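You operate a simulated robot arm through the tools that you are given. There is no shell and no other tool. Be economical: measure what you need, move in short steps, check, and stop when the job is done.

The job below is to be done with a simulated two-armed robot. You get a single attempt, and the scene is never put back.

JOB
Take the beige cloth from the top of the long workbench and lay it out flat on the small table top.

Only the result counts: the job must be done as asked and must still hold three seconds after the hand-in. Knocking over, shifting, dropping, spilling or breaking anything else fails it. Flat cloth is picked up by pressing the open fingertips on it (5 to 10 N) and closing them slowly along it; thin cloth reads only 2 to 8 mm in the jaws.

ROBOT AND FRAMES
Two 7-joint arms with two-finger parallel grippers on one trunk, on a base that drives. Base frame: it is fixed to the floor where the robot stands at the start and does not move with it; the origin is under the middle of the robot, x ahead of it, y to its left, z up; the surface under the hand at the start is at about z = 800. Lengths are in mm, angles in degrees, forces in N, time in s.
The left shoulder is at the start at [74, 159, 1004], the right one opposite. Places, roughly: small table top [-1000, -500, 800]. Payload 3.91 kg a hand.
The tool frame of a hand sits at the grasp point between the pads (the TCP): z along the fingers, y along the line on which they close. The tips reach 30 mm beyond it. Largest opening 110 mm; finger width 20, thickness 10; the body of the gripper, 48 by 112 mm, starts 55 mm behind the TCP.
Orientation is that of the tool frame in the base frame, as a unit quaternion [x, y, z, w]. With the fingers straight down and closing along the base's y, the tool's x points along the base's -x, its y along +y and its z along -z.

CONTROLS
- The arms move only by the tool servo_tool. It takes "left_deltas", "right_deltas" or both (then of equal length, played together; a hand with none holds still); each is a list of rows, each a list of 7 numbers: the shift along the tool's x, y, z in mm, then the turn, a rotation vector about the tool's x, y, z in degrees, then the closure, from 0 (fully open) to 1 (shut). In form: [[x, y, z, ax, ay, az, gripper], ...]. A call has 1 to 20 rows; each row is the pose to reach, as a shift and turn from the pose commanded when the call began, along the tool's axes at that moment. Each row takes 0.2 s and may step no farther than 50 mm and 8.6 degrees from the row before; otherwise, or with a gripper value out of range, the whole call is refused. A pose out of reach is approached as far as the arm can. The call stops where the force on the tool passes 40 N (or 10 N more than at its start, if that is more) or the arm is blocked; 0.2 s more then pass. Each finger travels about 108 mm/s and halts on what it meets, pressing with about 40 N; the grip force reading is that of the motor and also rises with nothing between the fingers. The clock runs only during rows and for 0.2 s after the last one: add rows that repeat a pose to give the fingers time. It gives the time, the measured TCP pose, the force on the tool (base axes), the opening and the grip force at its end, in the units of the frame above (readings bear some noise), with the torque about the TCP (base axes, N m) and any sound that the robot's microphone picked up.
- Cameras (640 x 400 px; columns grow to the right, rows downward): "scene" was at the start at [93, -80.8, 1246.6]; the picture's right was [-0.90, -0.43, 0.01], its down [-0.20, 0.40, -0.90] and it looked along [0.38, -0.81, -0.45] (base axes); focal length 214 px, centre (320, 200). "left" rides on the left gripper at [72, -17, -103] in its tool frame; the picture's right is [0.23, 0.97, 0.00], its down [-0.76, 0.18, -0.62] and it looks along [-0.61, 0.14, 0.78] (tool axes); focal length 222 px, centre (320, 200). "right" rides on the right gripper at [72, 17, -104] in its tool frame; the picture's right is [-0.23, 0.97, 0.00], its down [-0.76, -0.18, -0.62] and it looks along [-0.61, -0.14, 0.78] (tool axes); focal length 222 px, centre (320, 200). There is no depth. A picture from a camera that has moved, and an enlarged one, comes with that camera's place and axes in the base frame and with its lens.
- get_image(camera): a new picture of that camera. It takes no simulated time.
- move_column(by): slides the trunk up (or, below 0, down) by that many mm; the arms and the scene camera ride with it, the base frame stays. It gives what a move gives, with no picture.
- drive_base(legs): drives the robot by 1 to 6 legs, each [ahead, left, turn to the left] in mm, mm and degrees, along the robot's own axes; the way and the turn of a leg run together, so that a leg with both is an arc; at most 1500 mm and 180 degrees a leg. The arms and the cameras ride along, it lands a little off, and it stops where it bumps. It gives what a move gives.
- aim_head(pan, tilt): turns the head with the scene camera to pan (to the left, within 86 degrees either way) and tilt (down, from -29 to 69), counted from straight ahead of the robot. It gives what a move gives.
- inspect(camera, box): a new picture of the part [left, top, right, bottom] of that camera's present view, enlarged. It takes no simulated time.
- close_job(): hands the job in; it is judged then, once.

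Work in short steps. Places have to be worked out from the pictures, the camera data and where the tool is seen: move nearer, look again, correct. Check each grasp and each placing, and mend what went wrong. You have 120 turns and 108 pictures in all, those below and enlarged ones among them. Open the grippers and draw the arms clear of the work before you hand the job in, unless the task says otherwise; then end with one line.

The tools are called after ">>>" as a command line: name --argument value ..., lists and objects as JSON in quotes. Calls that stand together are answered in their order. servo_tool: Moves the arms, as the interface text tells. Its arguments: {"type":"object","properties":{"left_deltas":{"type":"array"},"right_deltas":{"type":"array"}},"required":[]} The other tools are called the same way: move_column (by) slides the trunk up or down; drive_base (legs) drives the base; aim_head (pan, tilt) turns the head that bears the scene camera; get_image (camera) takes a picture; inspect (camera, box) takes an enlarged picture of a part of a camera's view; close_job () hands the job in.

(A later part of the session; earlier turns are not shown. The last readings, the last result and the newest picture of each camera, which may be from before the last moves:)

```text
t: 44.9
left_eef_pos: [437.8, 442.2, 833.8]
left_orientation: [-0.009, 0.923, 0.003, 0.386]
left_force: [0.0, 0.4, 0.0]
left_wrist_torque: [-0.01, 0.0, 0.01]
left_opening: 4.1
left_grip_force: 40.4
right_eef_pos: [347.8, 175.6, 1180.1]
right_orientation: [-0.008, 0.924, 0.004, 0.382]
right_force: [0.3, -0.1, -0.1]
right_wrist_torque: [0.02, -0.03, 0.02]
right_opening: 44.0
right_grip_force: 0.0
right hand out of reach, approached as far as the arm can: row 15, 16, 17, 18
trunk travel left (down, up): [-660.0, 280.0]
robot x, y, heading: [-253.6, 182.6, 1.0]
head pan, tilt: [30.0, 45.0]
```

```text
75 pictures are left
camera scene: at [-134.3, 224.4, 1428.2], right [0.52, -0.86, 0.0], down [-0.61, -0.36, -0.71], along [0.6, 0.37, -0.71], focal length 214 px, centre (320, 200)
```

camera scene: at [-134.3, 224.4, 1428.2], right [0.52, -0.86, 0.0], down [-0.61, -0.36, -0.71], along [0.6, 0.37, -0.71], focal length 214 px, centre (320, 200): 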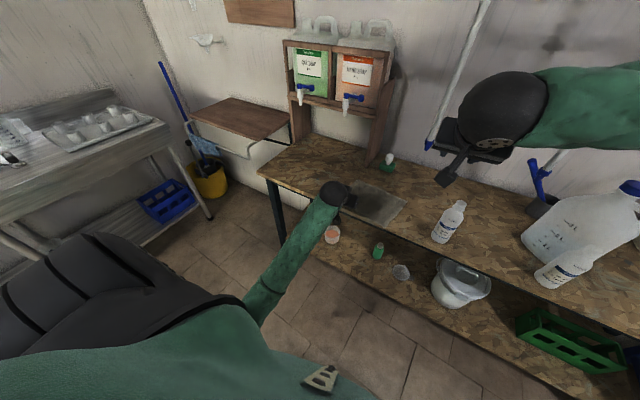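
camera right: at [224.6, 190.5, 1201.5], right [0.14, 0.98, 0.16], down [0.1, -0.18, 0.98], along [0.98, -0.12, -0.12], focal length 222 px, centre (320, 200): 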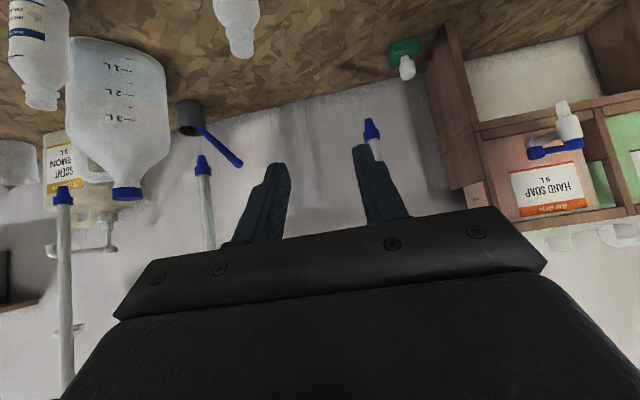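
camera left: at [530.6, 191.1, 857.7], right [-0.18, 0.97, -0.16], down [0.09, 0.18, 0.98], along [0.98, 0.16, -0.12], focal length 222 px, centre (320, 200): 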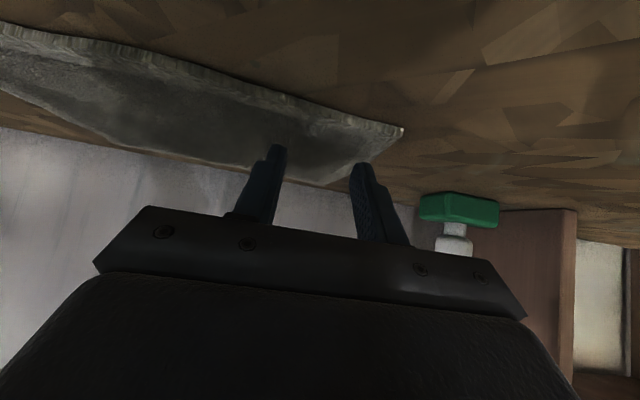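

The right hand can't reach that far across the body. I'll release the cloth here and lift the left hand, then shift the base left and back so both arms work symmetrically.

>>> servo_tool --left_deltas '[[4, 0, 4, 0, 0, 0, 0.9], [4, 0, 4, 0, 0, 0, 0.75], [4, 0, 4, 0, 0, 0, 0.6], [4, 0, 4, 0, 0, 0, 0.6], [-20, 0, -20, 0, 0, 0, 0.6], [-50, 0, -50, 0, 0, 0, 0.6], [-80, 0, -80, 0, 0, 0, 0.6], [-110, 0, -110, 0, 0, 0, 0.6]]'

>>> drive_base --legs '[[-80, 185, -1]]'

>>> aim_head --pan 0 --tilt 45

>>> get_image --camera "scene"

```text
t: 46.7
left_eef_pos: [436.5, 442.9, 988.2]
left_orientation: [-0.01, 0.923, 0.004, 0.385]
left_force: [-1.1, 0.1, -0.9]
left_wrist_torque: [-0.03, -0.02, -0.02]
left_opening: 44.1
left_grip_force: 0.1
right_eef_pos: [346.4, 176.4, 1179.4]
right_orientation: [-0.008, 0.924, 0.004, 0.382]
right_force: [-0.4, -1.3, -0.4]
right_wrist_torque: [-0.04, 0.03, -0.02]
right_opening: 44.3
right_grip_force: 0.1
trunk travel left (down, up): [-660.0, 280.0]
robot x, y, heading: [-254.1, 186.8, 1.2]
head pan, tilt: [30.0, 45.0]
```

```text
t: 48.3
left_eef_pos: [356.9, 614.6, 989.4]
left_orientation: [-0.003, 0.922, 0.001, 0.386]
left_force: [-0.8, 0.5, -0.1]
left_wrist_torque: [-0.07, 0.02, -0.01]
left_opening: 43.9
left_grip_force: 0.1
right_eef_pos: [265.0, 349.5, 1180.1]
right_orientation: [-0.001, 0.924, 0.0, 0.383]
right_force: [-0.1, 0.3, -0.2]
right_wrist_torque: [0.01, 0.0, -0.02]
right_opening: 43.9
right_grip_force: 0.2
trunk travel left (down, up): [-660.0, 280.0]
robot x, y, heading: [-336.2, 363.3, -0.2]
head pan, tilt: [30.0, 45.0]
```

```text
t: 49.3
left_eef_pos: [356.9, 614.6, 989.8]
left_orientation: [-0.001, 0.922, 0.0, 0.387]
left_force: [-0.6, 0.0, 0.1]
left_wrist_torque: [0.04, 0.02, 0.01]
left_opening: 43.8
left_grip_force: 0.0
right_eef_pos: [265.3, 350.4, 1179.4]
right_orientation: [-0.001, 0.924, 0.0, 0.382]
right_force: [0.2, -0.1, -0.7]
right_wrist_torque: [-0.02, -0.02, 0.02]
right_opening: 44.2
right_grip_force: 0.1
trunk travel left (down, up): [-660.0, 280.0]
robot x, y, heading: [-336.5, 365.8, 0.1]
head pan, tilt: [0.0, 45.0]
```

```text
74 pictures are left
camera scene: at [-205.8, 366.0, 1428.4], right [0.0, -1.0, 0.0], down [-0.71, 0.0, -0.71], along [0.71, 0.0, -0.71], focal length 214 px, centre (320, 200)
```

scene: 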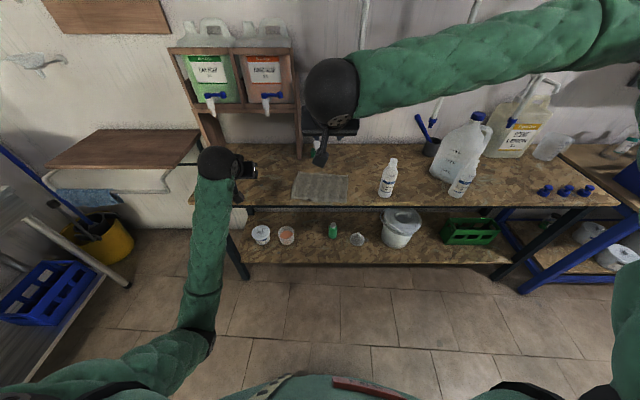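

The cloth lies flat in the open. I zoom in to locate its corners.

>>> inspect --camera "scene" --box '[240, 130, 400, 230]'

```text
4.00 times, centred on (320, 180) of scene
camera zoom: at [-205.8, 366.0, 1428.4], right [0.0, -1.0, 0.0], down [-0.71, 0.0, -0.71], along [0.71, 0.0, -0.71], focal length 858 px, centre (320, 280)
```

zoom: 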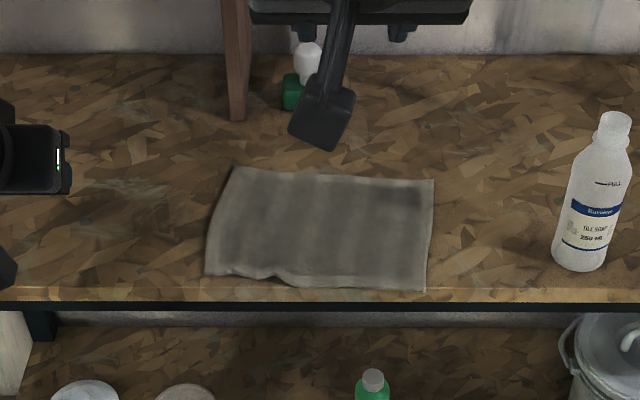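

Corners: near-right (407,259), near-left (430,485), far-left (612,469), far-right (589,234). I bring both hands to just above the near corners.

>>> servo_tool --right_deltas '[[13, -7, 37, 0, 0, 0, 0.6], [26, -14, 74, 0, 0, 0, 0.6], [40, -21, 111, 0, 0, 0, 0.6], [53, -28, 148, 0, 0, 0, 0.6], [66, -36, 185, 0, 0, 0, 0.6], [79, -43, 222, 0, 0, 0, 0.6], [92, -50, 258, 0, 0, 0, 0.6], [106, -57, 295, 0, 0, 0, 0.6], [119, -64, 332, 0, 0, 0, 0.6]]' --left_deltas '[[4, -17, 16, 0, 0, 0, 0.6], [8, -34, 32, 0, 0, 0, 0.6], [12, -52, 49, 0, 0, 0, 0.6], [16, -69, 65, 0, 0, 0, 0.6], [20, -86, 81, 0, 0, 0, 0.6], [25, -104, 97, 0, 0, 0, 0.6], [29, -121, 113, 0, 0, 0, 0.6], [33, -138, 130, 0, 0, 0, 0.6], [37, -156, 146, 0, 0, 0, 0.6]]'

>>> get_image --camera "scene"

>>> get_image --camera "right"

>>> get_image --camera "left"

```text
t: 51.3
left_eef_pos: [437.0, 458.7, 858.6]
left_orientation: [-0.002, 0.922, 0.0, 0.386]
left_force: [-0.2, 0.9, -1.0]
left_wrist_torque: [0.02, 0.0, -0.03]
left_opening: 44.1
left_grip_force: 0.0
right_eef_pos: [398.3, 224.0, 919.3]
right_orientation: [-0.002, 0.924, 0.001, 0.383]
right_force: [-0.3, 0.0, -0.5]
right_wrist_torque: [-0.03, 0.0, 0.0]
right_opening: 44.2
right_grip_force: 0.0
right hand out of reach, approached as far as the arm can: row 3, 4, 5, 6, 7, 8, 9
trunk travel left (down, up): [-660.0, 280.0]
robot x, y, heading: [-333.5, 366.3, 0.3]
head pan, tilt: [0.0, 45.0]
```

```text
72 pictures are left
camera scene: at [-205.2, 364.9, 1428.3], right [0.0, -1.0, 0.0], down [-0.71, 0.0, -0.71], along [0.71, 0.0, -0.71], focal length 214 px, centre (320, 200)
```

scene: 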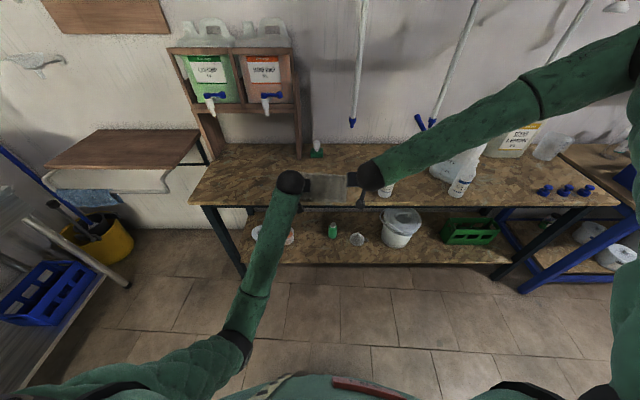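

```text
71 pictures are left
camera right: at [274.5, 240.2, 941.6], right [0.16, 0.97, 0.16], down [0.1, -0.18, 0.98], along [0.98, -0.14, -0.12], focal length 222 px, centre (320, 200)
```

right: 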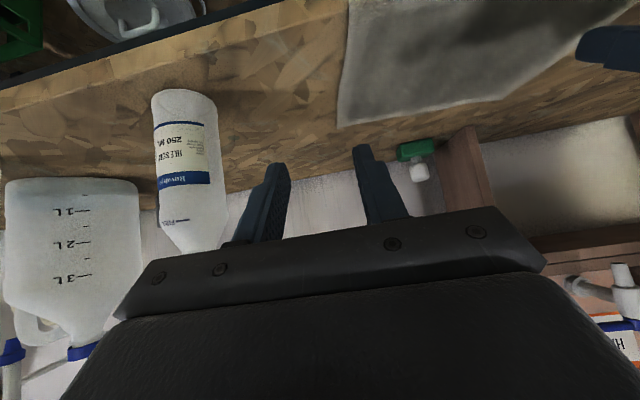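

```text
70 pictures are left
camera left: at [311.4, 440.0, 879.8], right [-0.16, 0.97, -0.16], down [0.09, 0.18, 0.98], along [0.98, 0.14, -0.12], focal length 222 px, centre (320, 200)
```

left: 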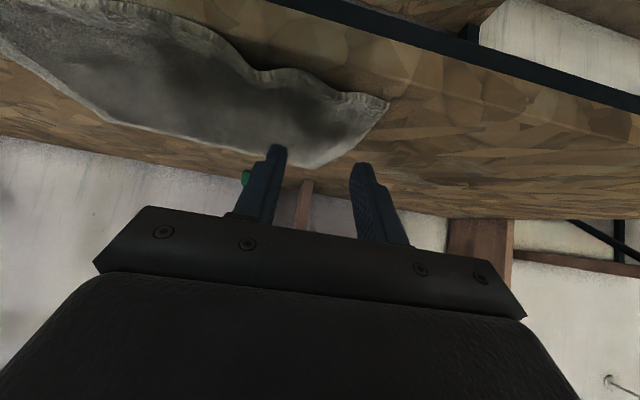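

The right arm can't hold that 45° tilt there. With the cloth now in front of the pipes, both hands can point straight down, so I lift and turn both tools back to vertical.

>>> servo_tool --right_deltas '[[-14, 0, -14, 0, 7, 0, 0.6], [-28, 0, -28, 0, 14, 0, 0.6], [-42, 0, -42, 0, 21, 0, 0.6], [-57, 0, -57, 0, 28, 0, 0.6], [-70, 0, -70, 0, 35, 0, 0.6], [-70, 0, -70, 0, 42, 0, 0.6], [-70, 0, -70, 0, 45, 0, 0.6]]' --left_deltas '[[-14, 0, -14, 0, 7, 0, 0.6], [-28, 0, -28, 0, 14, 0, 0.6], [-42, 0, -42, 0, 21, 0, 0.6], [-57, 0, -57, 0, 28, 0, 0.6], [-70, 0, -70, 0, 35, 0, 0.6], [-70, 0, -70, 0, 42, 0, 0.6], [-70, 0, -70, 0, 45, 0, 0.6]]'

>>> get_image --camera "scene"

```text
t: 52.5
left_eef_pos: [491.8, 572.8, 870.5]
left_orientation: [-0.038, 0.993, 0.075, 0.087]
left_force: [-0.1, 0.6, -0.8]
left_wrist_torque: [-0.01, -0.02, 0.01]
left_opening: 43.9
left_grip_force: 0.1
left hand out of reach, approached as far as the arm can: row 4, 5, 6
right_eef_pos: [399.0, 227.7, 1017.3]
right_orientation: [-0.003, 0.997, 0.0, 0.077]
right_force: [0.1, 0.2, -0.2]
right_wrist_torque: [0.0, 0.03, -0.04]
right_opening: 44.0
right_grip_force: 0.1
trunk travel left (down, up): [-660.0, 280.0]
robot x, y, heading: [-338.9, 367.3, 0.4]
head pan, tilt: [0.0, 45.0]
stopped in row 6 (left hand): the arm was blocked; the commanded pose is now the measured one
```

```text
69 pictures are left
camera scene: at [-203.7, 367.2, 1428.1], right [0.01, -1.0, 0.0], down [-0.71, 0.0, -0.71], along [0.71, 0.0, -0.71], focal length 214 px, centre (320, 200)
```

scene: 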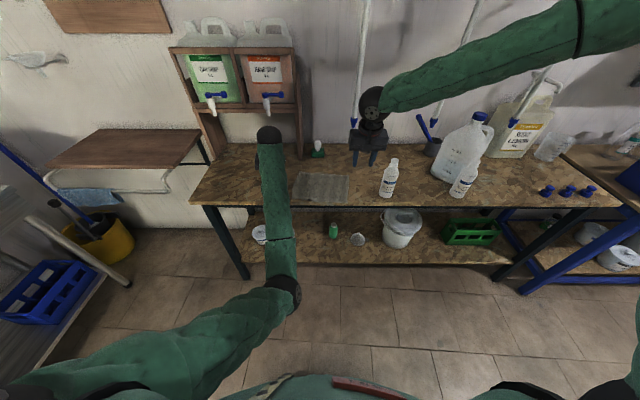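

The left arm is stuck in a low-elbow posture. I raise the trunk, back the base away from the bench, and reset that arm in free space.

>>> move_column --by 150

>>> drive_base --legs '[[-300, 0, 0]]'

>>> servo_tool --left_deltas '[[0, 0, -40, 0, 0, 0, 0.6], [0, 0, -80, 0, 0, 0, 0.6], [0, 0, -120, 0, 0, 0, 0.6], [0, 0, -160, 0, 0, 0, 0.6], [0, 0, -200, 0, 0, 0, 0.6], [0, 0, -240, 0, 0, 0, 0.6], [0, 0, -280, 0, 0, 0, 0.6], [0, 0, -320, 0, 0, 0, 0.6], [0, 0, -360, 0, 0, 0, 0.6], [0, 0, -400, 0, 0, 0, 0.6]]'

>>> get_image --camera "scene"

```text
t: 54.3
left_eef_pos: [489.4, 572.9, 1022.4]
left_orientation: [-0.037, 0.993, 0.074, 0.087]
left_force: [-0.1, -1.0, -0.1]
left_wrist_torque: [-0.02, 0.0, 0.03]
left_opening: 43.9
left_grip_force: 0.1
right_eef_pos: [398.2, 227.0, 1168.1]
right_orientation: [-0.004, 0.997, 0.0, 0.078]
right_force: [-0.4, -0.2, -0.1]
right_wrist_torque: [0.02, 0.04, 0.01]
right_opening: 43.8
right_grip_force: 0.0
trunk travel left (down, up): [-810.0, 130.0]
robot x, y, heading: [-337.8, 370.4, 0.5]
head pan, tilt: [0.0, 45.0]
```

```text
t: 56.3
left_eef_pos: [190.7, 570.8, 1021.9]
left_orientation: [-0.036, 0.993, 0.074, 0.087]
left_force: [0.4, -0.5, -0.6]
left_wrist_torque: [0.02, -0.03, 0.02]
left_opening: 44.0
left_grip_force: 0.0
right_eef_pos: [99.1, 224.2, 1169.0]
right_orientation: [-0.002, 0.997, 0.001, 0.078]
right_force: [-0.9, -0.6, -0.5]
right_wrist_torque: [0.02, -0.02, 0.02]
right_opening: 44.1
right_grip_force: 0.0
trunk travel left (down, up): [-810.0, 130.0]
robot x, y, heading: [-635.4, 367.2, 0.3]
head pan, tilt: [0.0, 45.0]
```

```text
t: 58.5
left_eef_pos: [307.2, 602.8, 1281.3]
left_orientation: [-0.036, 0.992, 0.077, 0.094]
left_force: [-0.3, 0.0, 0.0]
left_wrist_torque: [0.0, 0.0, -0.04]
left_opening: 44.1
left_grip_force: 0.0
left hand out of reach, approached as far as the arm can: row 2, 3, 4, 5, 6, 7, 8, 9, 10
right_eef_pos: [98.3, 224.2, 1169.2]
right_orientation: [-0.002, 0.997, 0.0, 0.078]
right_force: [-0.7, -0.5, -0.2]
right_wrist_torque: [-0.02, -0.02, -0.01]
right_opening: 44.2
right_grip_force: 0.1
trunk travel left (down, up): [-810.0, 130.0]
robot x, y, heading: [-634.4, 363.6, 0.2]
head pan, tilt: [0.0, 45.0]
```

```text
68 pictures are left
camera scene: at [-504.9, 365.5, 1578.1], right [0.0, -1.0, 0.0], down [-0.71, 0.0, -0.71], along [0.71, 0.0, -0.71], focal length 214 px, centre (320, 200)
```

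scene: 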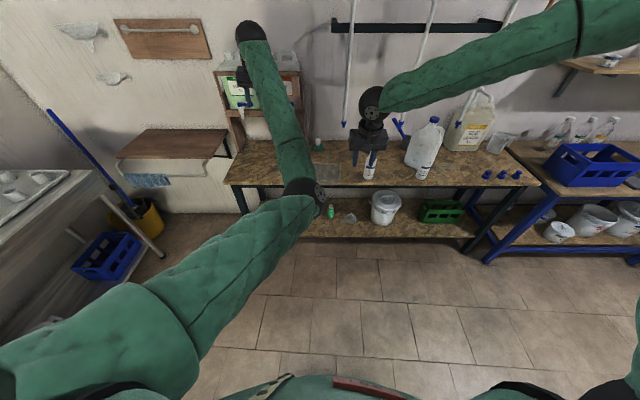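

The left arm needs its earlier posture back, so I return it to the tilted pose beside the shoulder that it originally came from.

>>> servo_tool --left_deltas '[[27, 15, -23, 1, -3.4, 0, 0.6], [55, 31, -47, 2, -6.8, 0, 0.6], [82, 46, -70, 3, -10.2, 0.1, 0.6], [110, 62, -94, 4, -13.6, 0.2, 0.6], [137, 77, -117, 5, -17, 0.2, 0.6], [165, 93, -140, 6, -20.5, 0.3, 0.6], [192, 108, -164, 7, -23.9, 0.3, 0.6], [220, 124, -187, 8, -27.3, 0.4, 0.6], [247, 140, -211, 9, -30.7, 0.5, 0.6], [275, 155, -234, 9.9, -34.1, 0.5, 0.6]]'

>>> get_image --camera "scene"

```text
t: 60.7
left_eef_pos: [113.3, 796.2, 1435.0]
left_orientation: [-0.008, 0.925, 0.012, 0.38]
left_force: [-0.1, 0.1, 0.9]
left_wrist_torque: [0.0, -0.02, 0.0]
left_opening: 44.2
left_grip_force: 0.1
left hand out of reach, approached as far as the arm can: row 1, 2, 3, 4, 5, 6, 7, 8, 9, 10
right_eef_pos: [96.9, 223.0, 1170.6]
right_orientation: [-0.002, 0.997, 0.001, 0.079]
right_force: [-0.1, -0.8, -0.7]
right_wrist_torque: [0.0, -0.02, 0.0]
right_opening: 43.8
right_grip_force: 0.1
trunk travel left (down, up): [-810.0, 130.0]
robot x, y, heading: [-635.5, 364.3, 0.3]
head pan, tilt: [0.0, 45.0]
```

```text
67 pictures are left
camera scene: at [-506.8, 365.4, 1578.4], right [0.0, -1.0, 0.0], down [-0.71, 0.0, -0.71], along [0.71, 0.0, -0.71], focal length 214 px, centre (320, 200)
```

scene: 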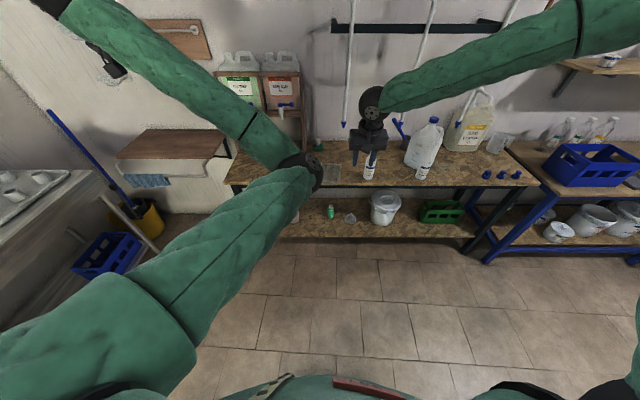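

The elbow is folded inward. I'll move the right hand aside and swing the left hand low and to the right, so the elbow ends up on the outer side.

>>> servo_tool --left_deltas '[[19, -39, 9, 0, 0, 0, 0.6], [39, -79, 19, 0, 0, 0, 0.6], [58, -118, 28, 0, 0, 0, 0.6], [77, -158, 38, 0, 0, 0, 0.6], [97, -197, 47, 0, 0, 0, 0.6], [116, -237, 57, 0, 0, 0, 0.6], [135, -276, 66, 0, 0, 0, 0.6], [155, -315, 75, 0, 0, 0, 0.6], [174, -355, 85, 0, 0, 0, 0.6], [194, -394, 94, 0, 0, 0, 0.6], [213, -434, 104, 0, 0, 0, 0.6], [232, -473, 113, 0, 0, 0, 0.6], [252, -513, 123, 0, 0, 0, 0.6], [271, -552, 132, 0, 0, 0, 0.6]]' --right_deltas '[[0, -40, 0, 0, 0, 0, 0.6], [0, -80, 0, 0, 0, 0, 0.6], [0, -120, 0, 0, 0, 0, 0.6], [0, -160, 0, 0, 0, 0, 0.6], [0, -200, 0, 0, 0, 0, 0.6], [0, -240, 0, 0, 0, 0, 0.6], [0, -280, 0, 0, 0, 0, 0.6], [0, -320, 0, 0, 0, 0, 0.6], [0, -350, 0, 0, 0, 0, 0.6], [0, -350, 0, 0, 0, 0, 0.6], [0, -350, 0, 0, 0, 0, 0.6], [0, -350, 0, 0, 0, 0, 0.6], [0, -350, 0, 0, 0, 0, 0.6], [0, -350, 0, 0, 0, 0, 0.6]]'

>>> get_image --camera "scene"

```text
t: 62.6
left_eef_pos: [62.5, 509.9, 1470.0]
left_orientation: [-0.018, 0.856, 0.021, 0.517]
left_force: [0.2, -0.5, -0.5]
left_wrist_torque: [0.0, -0.02, 0.04]
left_opening: 44.2
left_grip_force: 0.1
left hand out of reach, approached as far as the arm can: row 1, 2, 3, 4, 5, 6, 7
right_eef_pos: [100.3, -97.3, 1169.1]
right_orientation: [-0.002, 0.997, 0.001, 0.078]
right_force: [0.0, -1.2, -0.9]
right_wrist_torque: [0.03, -0.01, 0.0]
right_opening: 44.2
right_grip_force: 0.1
trunk travel left (down, up): [-810.0, 130.0]
robot x, y, heading: [-635.6, 367.1, 0.1]
head pan, tilt: [0.0, 45.0]
stopped in row 9 (left hand): the arm was blocked; the commanded pose is now the measured one
```

```text
66 pictures are left
camera scene: at [-505.3, 361.2, 1578.5], right [0.0, -1.0, 0.0], down [-0.71, 0.0, -0.71], along [0.71, 0.0, -0.71], focal length 214 px, centre (320, 200)
```

scene: 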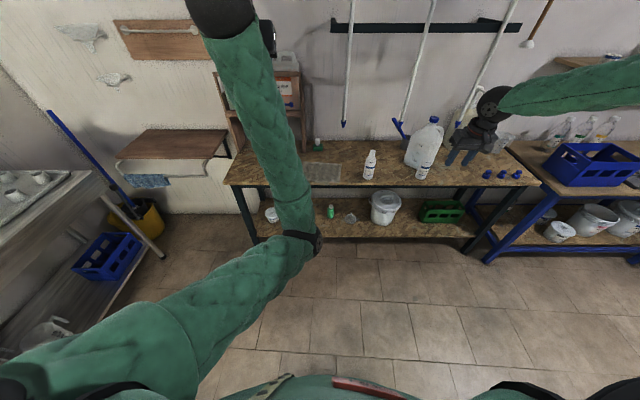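

The left arm works well in the tilted posture with a low hand, so I'll use that for the left and vertical for the right. I bring the left hand down toward the earlier good pose.

>>> servo_tool --left_deltas '[[29, 8, 15, 0, 1.7, 0, 0.6], [58, 16, 31, 0, 3.4, 0, 0.6], [87, 24, 46, 0, 5, 0, 0.6], [116, 32, 62, 0, 6.7, 0, 0.6], [145, 40, 77, 0, 8.4, 0, 0.6], [174, 48, 93, 0, 10, 0, 0.6], [203, 56, 108, 0, 11.7, 0, 0.6], [232, 64, 124, 0, 13.4, 0, 0.6], [261, 72, 140, 0, 15, 0, 0.6], [290, 80, 155, 0, 17, 0, 0.6]]'

>>> get_image --camera "scene"

```text
t: 64.8
left_eef_pos: [64.4, 606.5, 1158.9]
left_orientation: [-0.022, 0.917, 0.026, 0.397]
left_force: [0.4, 0.5, -0.8]
left_wrist_torque: [-0.02, 0.01, -0.01]
left_opening: 44.1
left_grip_force: 0.0
right_eef_pos: [100.8, -93.7, 1169.7]
right_orientation: [-0.002, 0.997, 0.0, 0.079]
right_force: [0.6, 0.1, -0.1]
right_wrist_torque: [-0.01, 0.0, -0.04]
right_opening: 43.9
right_grip_force: 0.0
trunk travel left (down, up): [-810.0, 130.0]
robot x, y, heading: [-636.8, 368.4, 0.5]
head pan, tilt: [0.0, 45.0]
```

```text
65 pictures are left
camera scene: at [-505.2, 365.9, 1578.5], right [0.01, -1.0, 0.0], down [-0.71, 0.0, -0.71], along [0.71, 0.0, -0.71], focal length 214 px, centre (320, 200)
```

scene: 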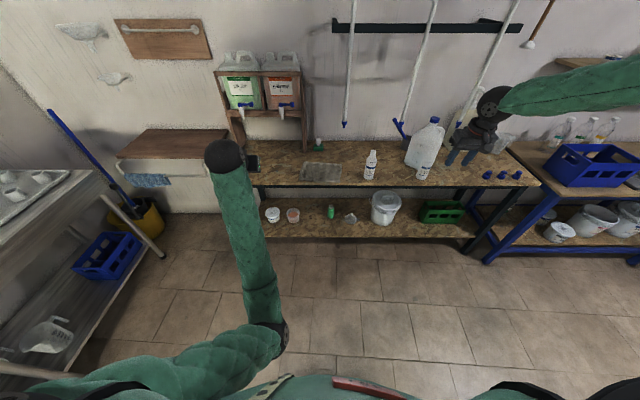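

The left arm tracks well again. I drive forward to a symmetrical stance in front of the cloth.

>>> drive_base --legs '[[300, 27, 0]]'

>>> servo_tool --left_deltas '[[15, -16, 27, 0, 0, 0, 0.6], [31, -33, 54, 0, 0, 0, 0.6], [46, -50, 80, 0, 0, 0, 0.6], [62, -66, 107, 0, 0, 0, 0.6], [77, -83, 134, 0, 0, 0, 0.6], [92, -100, 161, 0, 0, 0, 0.6], [108, -117, 187, 0, 0, 0, 0.6], [123, -133, 214, 0, 0, 0, 0.6], [138, -150, 240, 0, 0, 0, 0.6]]' --right_deltas '[[0, 40, 0, 0, 1, 0, 0.6], [0, 80, 0, 0, 2, 0, 0.6], [0, 120, 0, 0, 3, 0, 0.6], [0, 160, 0, 0, 4, 0, 0.6], [0, 200, 0, 0, 5, 0, 0.6], [0, 240, 0, 0, 6, 0, 0.6], [0, 280, 0, 0, 7, 0, 0.6], [0, 320, 0, 0, 8, 0, 0.6], [0, 352, 0, 0, 9, 0, 0.6]]'

>>> get_image --camera "scene"

```text
t: 66.8
left_eef_pos: [363.8, 635.1, 1154.0]
left_orientation: [-0.019, 0.919, 0.027, 0.393]
left_force: [-0.2, -0.7, 0.4]
left_wrist_torque: [0.0, -0.02, 0.01]
left_opening: 44.0
left_grip_force: 0.0
right_eef_pos: [398.9, -66.0, 1170.4]
right_orientation: [0.0, 0.997, 0.0, 0.078]
right_force: [0.0, 0.5, 0.0]
right_wrist_torque: [0.03, 0.01, -0.05]
right_opening: 44.0
right_grip_force: 0.0
trunk travel left (down, up): [-810.0, 130.0]
robot x, y, heading: [-329.5, 395.2, 0.2]
head pan, tilt: [0.0, 45.0]
```

```text
t: 69.0
left_eef_pos: [459.8, 539.7, 885.9]
left_orientation: [-0.012, 0.914, 0.06, 0.402]
left_force: [-0.2, 0.5, 0.6]
left_wrist_torque: [0.01, -0.03, 0.01]
left_opening: 44.2
left_grip_force: 0.1
right_eef_pos: [397.1, 284.4, 1168.8]
right_orientation: [-0.001, 1.0, 0.0, -0.001]
right_force: [0.0, -0.2, 0.3]
right_wrist_torque: [0.01, 0.0, 0.01]
right_opening: 44.2
right_grip_force: 0.1
trunk travel left (down, up): [-810.0, 130.0]
robot x, y, heading: [-335.0, 390.9, 0.2]
head pan, tilt: [0.0, 45.0]
stopped in row 9 (left hand): the arm was blocked; the commanded pose is now the measured one
```

```text
64 pictures are left
camera scene: at [-206.2, 392.9, 1578.5], right [0.0, -1.0, 0.0], down [-0.71, 0.0, -0.71], along [0.71, 0.0, -0.71], focal length 214 px, centre (320, 200)
```

scene: 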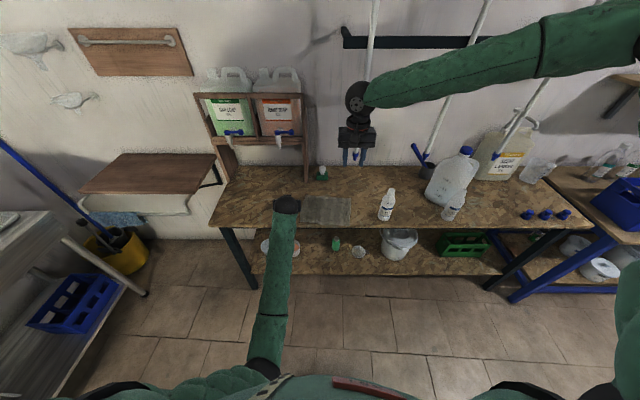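

The left arm hit a joint limit with the trunk this high; it reached this spot fine with the trunk 150 mm lower. I lift the left hand and lower the trunk.

>>> servo_tool --left_deltas '[[-29, 5, -27, 0, 0, 0, 0.6], [-59, 10, -54, 0, 0, 0, 0.6], [-88, 15, -81, 0, 0, 0, 0.6], [-118, 20, -108, 0, 0, 0, 0.6]]'

>>> move_column --by -150

>>> get_image --camera "scene"

```text
t: 70.0
left_eef_pos: [459.1, 564.7, 1040.1]
left_orientation: [-0.01, 0.914, 0.079, 0.399]
left_force: [-0.3, -0.2, 0.3]
left_wrist_torque: [-0.01, -0.02, 0.0]
left_opening: 44.1
left_grip_force: 0.1
right_eef_pos: [399.1, 285.7, 1169.2]
right_orientation: [0.0, 1.0, 0.0, 0.0]
right_force: [0.3, 0.1, -0.5]
right_wrist_torque: [0.02, 0.02, 0.02]
right_opening: 43.7
right_grip_force: 0.2
trunk travel left (down, up): [-810.0, 130.0]
robot x, y, heading: [-335.2, 392.3, 0.2]
head pan, tilt: [0.0, 45.0]
```

```text
t: 71.8
left_eef_pos: [460.9, 564.0, 895.6]
left_orientation: [-0.012, 0.912, 0.079, 0.401]
left_force: [0.1, -0.6, 1.3]
left_wrist_torque: [-0.04, 0.0, 0.02]
left_opening: 43.8
left_grip_force: 0.1
right_eef_pos: [398.3, 286.6, 1020.2]
right_orientation: [0.0, 1.0, 0.0, 0.0]
right_force: [0.1, 0.5, 0.3]
right_wrist_torque: [-0.03, 0.0, 0.02]
right_opening: 44.1
right_grip_force: 0.1
trunk travel left (down, up): [-660.0, 280.0]
robot x, y, heading: [-337.8, 391.7, -0.1]
head pan, tilt: [0.0, 45.0]
```

```text
63 pictures are left
camera scene: at [-205.3, 393.7, 1428.5], right [0.0, -1.0, 0.0], down [-0.71, 0.0, -0.71], along [0.71, 0.0, -0.71], focal length 214 px, centre (320, 200)
```

scene: 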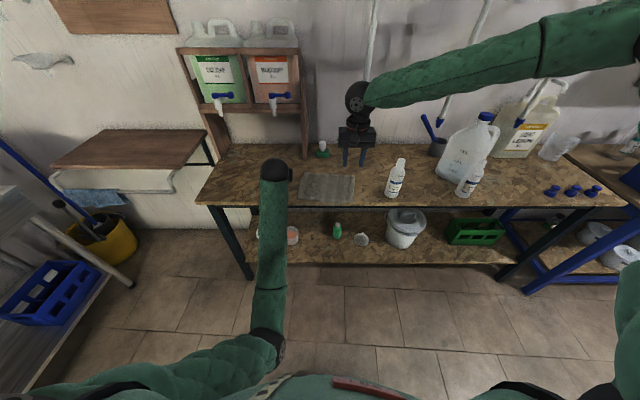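

The trunk is lower now; I try the left hand toward the near-left corner again, restoring its exact tilt.

>>> servo_tool --left_deltas '[[7, -21, -3, 1.8, 0.5, -0.4, 0.6], [15, -42, -6, 3.6, 1, -0.9, 0.6], [22, -63, -9, 5.3, 1.4, -1.3, 0.6], [29, -84, -12, 7.1, 1.9, -1.8, 0.6], [36.6, -105, -15, 8.9, 2.4, -2.2, 0.6]]'

```text
t: 73.0
left_eef_pos: [465.2, 515.4, 905.7]
left_orientation: [0.005, 0.906, 0.053, 0.42]
left_force: [0.1, 0.6, 0.7]
left_wrist_torque: [0.01, 0.02, -0.02]
left_opening: 43.8
left_grip_force: 0.1
right_eef_pos: [399.6, 285.6, 1018.9]
right_orientation: [-0.002, 1.0, -0.001, 0.0]
right_force: [0.8, -0.7, -0.2]
right_wrist_torque: [-0.01, 0.02, 0.01]
right_opening: 44.1
right_grip_force: 0.0
trunk travel left (down, up): [-660.0, 280.0]
robot x, y, heading: [-339.0, 394.7, 0.1]
head pan, tilt: [0.0, 45.0]
stopped in row 5 (left hand): the arm was blocked; the commanded pose is now the measured one
```

Still limited, so I reset the left arm properly. I back away and turn the left tool to point right-down, which should force the elbow outward.

>>> drive_base --legs '[[-250, 0, 0]]'

>>> servo_tool --left_deltas '[[-6, 0, -18, 5.3, 0, 5.3, 0.6], [-12, 0, -35, 10.6, 0, 10.6, 0.6], [-18, 0, -53, 15.9, 0, 15.9, 0.6], [-24, 0, -71, 21.2, 0, 21.2, 0.6], [-30, 0, -88, 26.5, 0, 26.5, 0.6], [-36, 0, -106, 31.8, 0, 31.8, 0.6], [-41, 0, -124, 37.1, 0, 37.1, 0.6], [-47, 0, -141, 42.4, 0, 42.4, 0.6], [-53, 0, -159, 47.7, 0, 47.7, 0.6], [-59, 0, -177, 53, 0, 53, 0.6], [-65, 0, -194, 58.3, 0, 58.3, 0.6], [-71, 0, -212, 63.6, 0, 63.6, 0.6]]'

>>> get_image --camera "scene"

```text
t: 74.9
left_eef_pos: [215.7, 515.1, 906.0]
left_orientation: [0.006, 0.906, 0.052, 0.42]
left_force: [-0.6, 0.4, 0.4]
left_wrist_torque: [-0.01, -0.02, -0.02]
left_opening: 44.1
left_grip_force: 0.1
right_eef_pos: [148.5, 285.6, 1020.3]
right_orientation: [-0.001, 1.0, 0.0, 0.0]
right_force: [0.7, -0.2, -0.8]
right_wrist_torque: [0.0, 0.01, 0.01]
right_opening: 44.2
right_grip_force: 0.1
trunk travel left (down, up): [-660.0, 280.0]
robot x, y, heading: [-587.9, 390.5, -0.2]
head pan, tilt: [0.0, 45.0]
```

```text
t: 77.5
left_eef_pos: [101.3, 492.8, 1094.3]
left_orientation: [0.667, 0.664, -0.206, 0.267]
left_force: [0.2, -0.5, 0.3]
left_wrist_torque: [-0.02, 0.02, 0.04]
left_opening: 43.8
left_grip_force: 0.1
right_eef_pos: [149.3, 284.5, 1019.3]
right_orientation: [-0.001, 1.0, -0.002, 0.0]
right_force: [-0.3, 0.2, 0.2]
right_wrist_torque: [0.03, -0.01, 0.01]
right_opening: 44.1
right_grip_force: 0.1
trunk travel left (down, up): [-660.0, 280.0]
robot x, y, heading: [-586.8, 393.8, 0.2]
head pan, tilt: [0.0, 45.0]
```

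```text
62 pictures are left
camera scene: at [-454.7, 393.0, 1428.3], right [0.0, -1.0, 0.0], down [-0.71, 0.0, -0.71], along [0.71, 0.0, -0.71], focal length 214 px, centre (320, 200)
```

scene: 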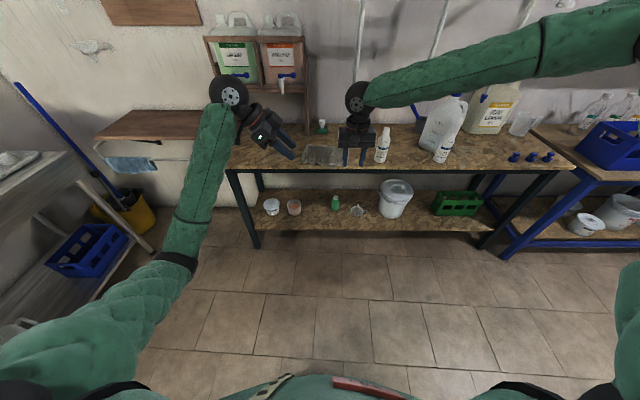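

The elbow is moving outward. Next, I turn the tool to vertical there while raising it to shoulder height.

>>> servo_tool --left_deltas '[[-10, 0, -13, 0, 6.5, 0, 0.6], [-21, 0, -26, 0, 13, 0, 0.6], [-31, 0, -38, 0, 19.5, 0, 0.6], [-42, 0, -51, 0, 26, 0, 0.6], [-52, 0, -64, 0, 32.5, 0, 0.6], [-63, 0, -77, 0, 39, 0, 0.6]]'

>>> servo_tool --left_deltas '[[0, 0, 0, 0, 0, -7.5, 0.6], [0, 0, 0, 0, 0, -15, 0.6], [0, 0, 0, 0, 0, -22.5, 0.6], [0, 0, 0, 0, 0, -30, 0.6], [0, 0, 0, 0, 0, -37.5, 0.6], [0, 0, 0, 0, 0, -45, 0.6], [0, 0, 0, 0, 0, -52.5, 0.6], [0, 0, 0, 0, 0, -60, 0.6], [0, 0, 0, 0, 0, -67.5, 0.6], [0, 0, 0, 0, 0, -75, 0.6], [0, 0, 0, 0, 0, -82.5, 0.6], [0, 0, 0, 0, 0, -90, 0.6]]'

>>> get_image --camera "scene"

```text
t: 78.9
left_eef_pos: [91.6, 491.6, 1193.9]
left_orientation: [0.696, 0.717, 0.03, 0.03]
left_force: [-0.5, -0.4, 0.0]
left_wrist_torque: [0.04, 0.0, -0.01]
left_opening: 44.1
left_grip_force: 0.1
right_eef_pos: [148.2, 284.5, 1019.8]
right_orientation: [0.0, 1.0, 0.0, 0.001]
right_force: [-0.2, -0.1, -0.8]
right_wrist_torque: [-0.02, -0.02, -0.02]
right_opening: 43.7
right_grip_force: 0.0
trunk travel left (down, up): [-660.0, 280.0]
robot x, y, heading: [-583.1, 393.8, 0.2]
head pan, tilt: [0.0, 45.0]
```

```text
t: 81.5
left_eef_pos: [92.2, 492.7, 1193.9]
left_orientation: [-0.014, 0.999, -0.002, 0.041]
left_force: [-0.1, 0.7, 0.0]
left_wrist_torque: [0.0, -0.01, 0.02]
left_opening: 44.0
left_grip_force: 0.0
right_eef_pos: [149.9, 284.1, 1017.9]
right_orientation: [-0.001, 1.0, -0.001, 0.0]
right_force: [0.0, -0.4, -0.1]
right_wrist_torque: [0.0, 0.01, 0.0]
right_opening: 43.8
right_grip_force: 0.1
trunk travel left (down, up): [-660.0, 280.0]
robot x, y, heading: [-587.9, 392.5, 0.4]
head pan, tilt: [0.0, 45.0]
```

```text
61 pictures are left
camera scene: at [-454.5, 393.0, 1428.4], right [0.0, -1.0, 0.0], down [-0.71, 0.0, -0.71], along [0.71, 0.0, -0.71], focal length 214 px, centre (320, 200)
```

scene: 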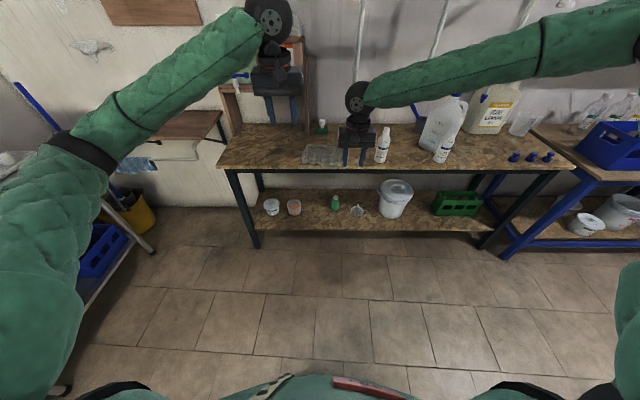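

The left arm is back in its proper elbow-out, tool-down posture. I drive to the stance in front of the cloth and check.

>>> drive_base --legs '[[270, -18, 0]]'

>>> inspect --camera "scene" --box '[220, 110, 420, 235]'

```text
t: 83.4
left_eef_pos: [364.9, 473.9, 1194.0]
left_orientation: [-0.014, 0.999, -0.002, 0.041]
left_force: [0.2, -0.3, 0.0]
left_wrist_torque: [0.0, 0.0, 0.01]
left_opening: 43.9
left_grip_force: 0.1
right_eef_pos: [421.3, 267.3, 1018.7]
right_orientation: [-0.002, 1.0, -0.001, -0.001]
right_force: [0.7, 0.0, -1.4]
right_wrist_torque: [-0.03, 0.01, -0.04]
right_opening: 44.1
right_grip_force: 0.1
trunk travel left (down, up): [-660.0, 280.0]
robot x, y, heading: [-312.9, 376.5, 0.1]
head pan, tilt: [0.0, 45.0]
```

```text
3.20 times, centred on (320, 172) of scene
camera zoom: at [-181.8, 375.7, 1428.3], right [0.0, -1.0, 0.0], down [-0.71, 0.0, -0.71], along [0.71, 0.0, -0.71], focal length 686 px, centre (320, 288)
```

zoom: 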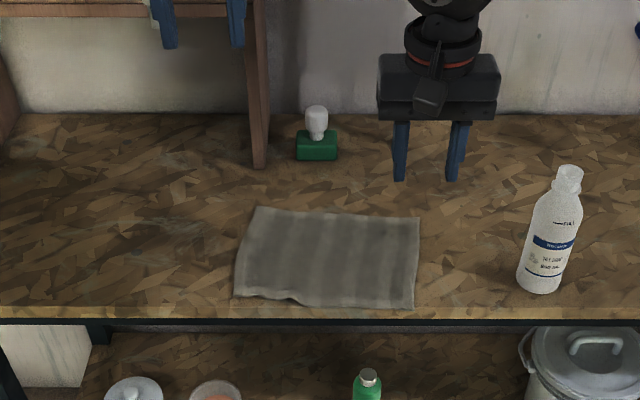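

Corner positions are confirmed. Both hands descend to 20 mm above the cloth at the near corners, with the left tilt corrected.

>>> servo_tool --left_deltas '[[-20, -3, 39, 0, 1, 0, 0.6], [-40, -6, 78, 0, 2, 0, 0.6], [-57, -10, 117, 0, 3, 0, 0.6], [-57, -12, 156, 0, 4, 0, 0.6], [-57, -12, 195, 0, 4.7, 0, 0.6], [-57, -12, 234, 0, 4.7, 0, 0.6], [-57, -12, 273, 0, 4.7, 0, 0.6], [-57, -12, 312, 0, 4.7, 0, 0.6], [-57, -12, 346, 0, 4.7, 0, 0.6]]' --right_deltas '[[-7, 17, 19, 0, 0, 0, 0.6], [-7, 17, 38, 0, 0, 0, 0.6], [-7, 17, 57, 0, 0, 0, 0.6], [-7, 17, 76, 0, 0, 0, 0.6], [-7, 17, 95, 0, 0, 0, 0.6], [-7, 17, 114, 0, 0, 0, 0.6], [-7, 17, 133, 0, 0, 0, 0.6], [-7, 17, 152, 0, 0, 0, 0.6], [-7, 17, 168, 0, 0, 0, 0.6]]'

>>> get_image --camera "left"

>>> get_image --camera "right"

>>> get_image --camera "scene"

```text
t: 85.4
left_eef_pos: [448.9, 463.1, 853.8]
left_orientation: [-0.012, 1.0, -0.003, 0.0]
left_force: [-0.5, -0.5, -1.0]
left_wrist_torque: [-0.02, -0.02, -0.01]
left_opening: 43.9
left_grip_force: 0.1
right_eef_pos: [395.0, 222.0, 901.6]
right_orientation: [-0.001, 1.0, -0.001, 0.0]
right_force: [-0.4, 0.7, -0.6]
right_wrist_torque: [0.0, 0.01, -0.03]
right_opening: 43.8
right_grip_force: 0.1
right hand out of reach, approached as far as the arm can: row 1, 2, 3, 4, 5, 6, 7, 8, 9
trunk travel left (down, up): [-660.0, 280.0]
robot x, y, heading: [-313.6, 373.6, 0.1]
head pan, tilt: [0.0, 45.0]
```

```text
59 pictures are left
camera left: at [376.8, 443.7, 956.3], right [-0.25, 0.97, 0.0], down [0.76, 0.2, 0.62], along [0.6, 0.15, -0.78], focal length 222 px, centre (320, 200)
```

left: 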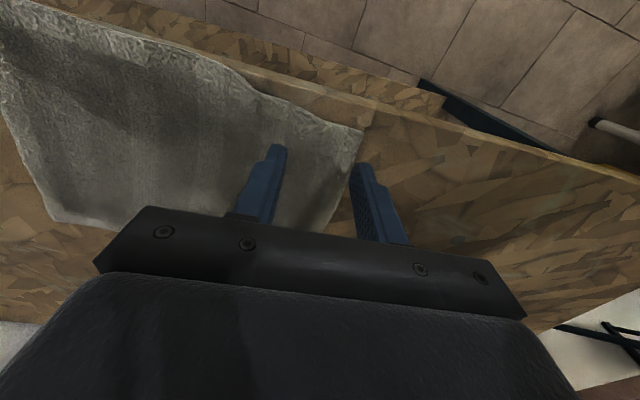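

```text
58 pictures are left
camera right: at [322.8, 238.9, 1004.2], right [0.23, 0.97, 0.0], down [0.76, -0.18, 0.62], along [0.61, -0.14, -0.78], focal length 222 px, centre (320, 200)
```

right: 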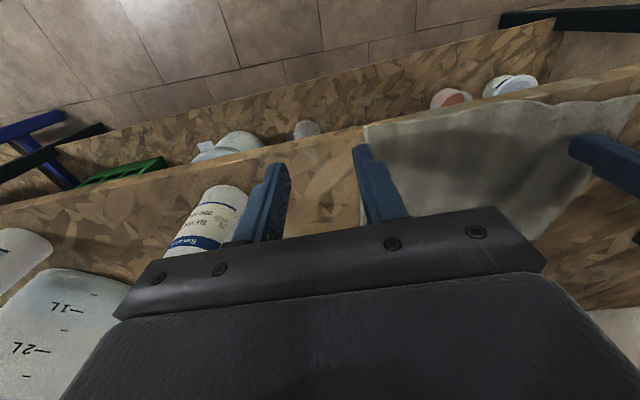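

```text
57 pictures are left
camera scene: at [-182.0, 375.4, 1428.4], right [0.0, -1.0, 0.0], down [-0.71, 0.0, -0.71], along [0.71, 0.0, -0.71], focal length 214 px, centre (320, 200)
```

scene: 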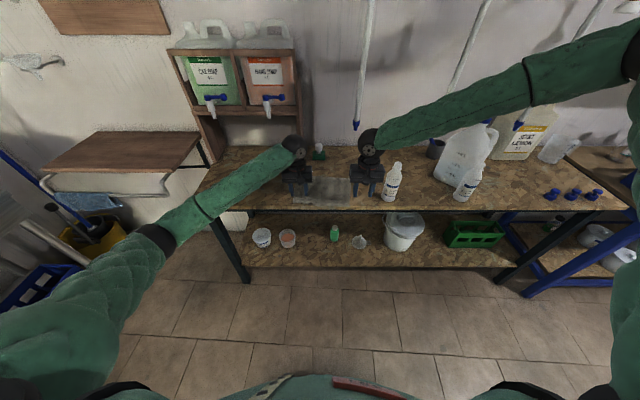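

The left hand is perfect, but the right arm's elbow is too high for this trunk height. I'll lift both hands and lower the trunk 210 mm to the nominal height.

>>> servo_tool --left_deltas '[[0, 0, -45, 0, 0, 0, 0.6], [0, 0, -90, 0, 0, 0, 0.6], [0, 0, -135, 0, 0, 0, 0.6], [0, 0, -180, 0, 0, 0, 0.6], [0, 0, -220, 0, 0, 0, 0.6]]' --right_deltas '[[0, 0, -45, 0, 0, 0, 0.6], [0, 0, -90, 0, 0, 0, 0.6], [0, 0, -135, 0, 0, 0, 0.6], [0, 0, -180, 0, 0, 0, 0.6], [0, 0, -220, 0, 0, 0, 0.6]]'

```text
t: 86.6
left_eef_pos: [449.5, 464.5, 1075.4]
left_orientation: [-0.014, 1.0, -0.001, 0.0]
left_force: [0.1, 0.6, -0.4]
left_wrist_torque: [0.01, -0.02, -0.02]
left_opening: 44.3
left_grip_force: 0.0
right_eef_pos: [394.5, 222.6, 1122.0]
right_orientation: [-0.001, 1.0, 0.0, 0.001]
right_force: [-1.0, -0.2, 0.1]
right_wrist_torque: [-0.01, -0.03, 0.0]
right_opening: 43.9
right_grip_force: 0.1
trunk travel left (down, up): [-660.0, 280.0]
robot x, y, heading: [-312.5, 376.1, 0.1]
head pan, tilt: [0.0, 45.0]
```

Now I lower the trunk by 210 mm; the hands end at about z 865 and 912.

>>> move_column --by -210

>>> servo_tool --right_deltas '[[-8, 15, 8, 0, 0, 0, 0.6], [-17, 30, 16, 0, 0, 0, 0.6], [-25, 46, 30, 0, 0, 0, 0.6], [-34, 61, 45, 0, 0, 0, 0.6]]'

>>> get_image --camera "scene"

```text
t: 88.8
left_eef_pos: [449.6, 464.3, 865.6]
left_orientation: [-0.012, 1.0, -0.002, 0.001]
left_force: [1.0, -0.2, 0.6]
left_wrist_torque: [0.01, 0.05, 0.03]
left_opening: 44.0
left_grip_force: 0.1
right_eef_pos: [395.4, 222.3, 912.1]
right_orientation: [-0.002, 1.0, 0.001, 0.0]
right_force: [0.7, 0.0, 0.5]
right_wrist_torque: [0.02, 0.01, 0.01]
right_opening: 43.8
right_grip_force: 0.0
trunk travel left (down, up): [-450.0, 490.0]
robot x, y, heading: [-315.9, 375.7, 0.2]
head pan, tilt: [0.0, 45.0]
```

```text
t: 89.8
left_eef_pos: [450.5, 462.4, 864.0]
left_orientation: [-0.012, 1.0, -0.003, 0.001]
left_force: [-0.1, 0.5, 0.2]
left_wrist_torque: [-0.03, 0.01, -0.03]
left_opening: 43.7
left_grip_force: 0.1
right_eef_pos: [429.5, 283.8, 865.4]
right_orientation: [0.0, 1.0, 0.0, 0.0]
right_force: [0.4, 0.3, 0.3]
right_wrist_torque: [0.0, 0.0, 0.03]
right_opening: 44.0
right_grip_force: 0.0
trunk travel left (down, up): [-450.0, 490.0]
robot x, y, heading: [-312.8, 373.5, 0.0]
head pan, tilt: [0.0, 45.0]
```

```text
56 pictures are left
camera scene: at [-181.9, 375.4, 1218.3], right [0.0, -1.0, 0.0], down [-0.71, 0.0, -0.71], along [0.71, 0.0, -0.71], focal length 214 px, centre (320, 200)
```

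scene: 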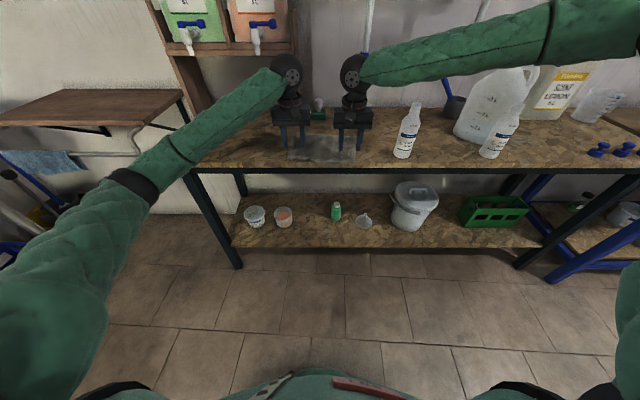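

Both hands are over the near corners. I descend to just above contact and view both wrist cameras.

>>> servo_tool --left_deltas '[[0, 0, 15, 0, 0, 0, 0.6], [0, 0, 29, 0, 0, 0, 0.6]]' --right_deltas '[[0, 0, 15, 0, 0, 0, 0.6], [0, 0, 30, 0, 0, 0, 0.6]]'

>>> inspect --camera "left" --box '[160, 60, 480, 260]'

>>> inspect --camera "right" --box '[160, 60, 480, 260]'

```text
t: 90.4
left_eef_pos: [450.5, 463.9, 835.1]
left_orientation: [-0.013, 1.0, -0.002, 0.001]
left_force: [0.4, -0.1, 0.7]
left_wrist_torque: [-0.02, 0.0, 0.01]
left_opening: 44.1
left_grip_force: 0.0
right_eef_pos: [429.1, 283.5, 836.7]
right_orientation: [0.0, 1.0, 0.001, 0.0]
right_force: [-0.9, 0.0, 0.4]
right_wrist_torque: [0.03, -0.01, 0.01]
right_opening: 43.9
right_grip_force: 0.1
trunk travel left (down, up): [-450.0, 490.0]
robot x, y, heading: [-315.5, 377.7, 0.0]
head pan, tilt: [0.0, 45.0]
```

```text
2.00 times, centred on (320, 160) of left
camera zoom: at [377.1, 445.0, 938.9], right [-0.25, 0.97, -0.01], down [0.76, 0.2, 0.62], along [0.6, 0.15, -0.78], focal length 444 px, centre (320, 280)
```

zoom: 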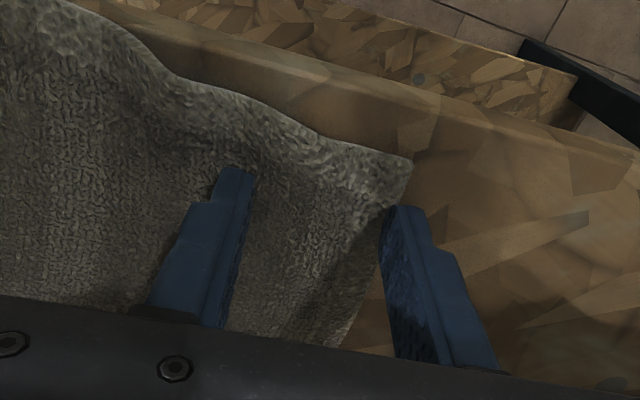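

```text
2.00 times, centred on (320, 160) of right
camera zoom: at [357.1, 300.6, 938.9], right [0.23, 0.97, 0.0], down [0.76, -0.18, 0.62], along [0.61, -0.14, -0.78], focal length 444 px, centre (320, 280)
```

zoom: 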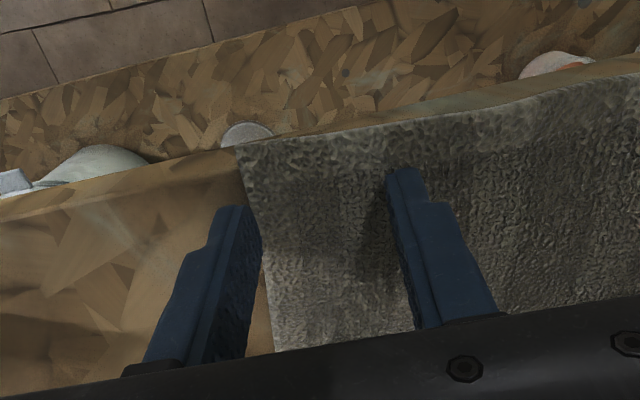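

The outer fingers are right at the cloth's side edges. I shift both hands 10 mm inward and ease down to contact.

>>> servo_tool --left_deltas '[[0, -11, 0, 0, 0, 0, 0.6], [0, -11, 2.5, 0, 0, 0, 0.6]]' --right_deltas '[[0, 11, 0, 0, 0, 0, 0.6], [0, 11, 3.5, 0, 0, 0, 0.6]]'

```text
t: 91.0
left_eef_pos: [450.3, 452.2, 834.4]
left_orientation: [-0.014, 1.0, -0.002, 0.001]
left_force: [0.6, 0.1, 2.7]
left_wrist_torque: [0.03, -0.01, -0.02]
left_opening: 44.1
left_grip_force: 0.1
right_eef_pos: [424.0, 286.4, 835.4]
right_orientation: [-0.002, 1.0, 0.0, 0.0]
right_force: [-0.5, 0.6, -0.5]
right_wrist_torque: [0.02, -0.01, 0.0]
right_opening: 43.6
right_grip_force: 0.1
right hand out of reach, approached as far as the arm can: row 1, 2
trunk travel left (down, up): [-450.0, 490.0]
robot x, y, heading: [-314.2, 376.8, -0.1]
head pan, tilt: [0.0, 45.0]
```

The right hand is at its sideways limit. I lift both slightly, shift the base 50 mm left and reposition.

>>> servo_tool --left_deltas '[[0, 0, -30, 0, 0, 0, 0.6]]' --right_deltas '[[0, 0, -30, 0, 0, 0, 0.6]]'

>>> drive_base --legs '[[0, 60, 0]]'

```text
t: 91.4
left_eef_pos: [447.8, 454.0, 864.4]
left_orientation: [-0.013, 1.0, -0.003, 0.001]
left_force: [0.0, 0.2, 0.8]
left_wrist_torque: [-0.04, -0.02, 0.03]
left_opening: 44.0
left_grip_force: 0.1
right_eef_pos: [422.8, 286.3, 865.9]
right_orientation: [-0.001, 1.0, -0.001, 0.0]
right_force: [-0.5, -0.5, -0.5]
right_wrist_torque: [0.02, -0.03, -0.01]
right_opening: 44.0
right_grip_force: 0.1
trunk travel left (down, up): [-450.0, 490.0]
robot x, y, heading: [-314.6, 380.8, 0.1]
head pan, tilt: [0.0, 45.0]
```

```text
t: 92.4
left_eef_pos: [450.4, 514.7, 863.9]
left_orientation: [-0.013, 1.0, -0.004, 0.0]
left_force: [-0.7, 0.5, -0.4]
left_wrist_torque: [-0.01, 0.03, -0.01]
left_opening: 44.1
left_grip_force: 0.1
right_eef_pos: [423.0, 348.2, 864.7]
right_orientation: [-0.002, 1.0, -0.001, 0.0]
right_force: [0.0, 0.2, -0.7]
right_wrist_torque: [-0.03, 0.02, -0.03]
right_opening: 44.0
right_grip_force: 0.1
trunk travel left (down, up): [-450.0, 490.0]
robot x, y, heading: [-315.7, 436.0, 0.2]
head pan, tilt: [0.0, 45.0]
```

Now I return both hands over the corners and go down to near contact.

>>> servo_tool --left_deltas '[[0, -31, 0, 0, 0, 0, 0.6], [0, -62, 0, 0, 0, 0, 0.6], [0, -62, 28, 0, 0, 0, 0.6], [0, -62, 31, 0, 0, 0, 0.6]]' --right_deltas '[[-3, -27, 0, 0, 0, 0, 0.6], [-6, -54, 0, 0, 0, 0, 0.6], [-6, -54, 29, 0, 0, 0, 0.6], [-6, -54, 32, 0, 0, 0, 0.6]]'

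```text
t: 93.4
left_eef_pos: [450.2, 450.1, 833.1]
left_orientation: [-0.013, 1.0, -0.003, 0.002]
left_force: [-1.7, -0.6, 11.3]
left_wrist_torque: [0.09, 0.05, 0.02]
left_opening: 44.3
left_grip_force: 0.4
right_eef_pos: [428.2, 291.8, 834.3]
right_orientation: [-0.001, 1.0, -0.001, 0.001]
right_force: [-0.9, 0.0, 3.2]
right_wrist_torque: [-0.03, 0.02, 0.02]
right_opening: 44.0
right_grip_force: 0.0
trunk travel left (down, up): [-450.0, 490.0]
robot x, y, heading: [-314.8, 437.4, 0.2]
head pan, tilt: [0.0, 45.0]
```

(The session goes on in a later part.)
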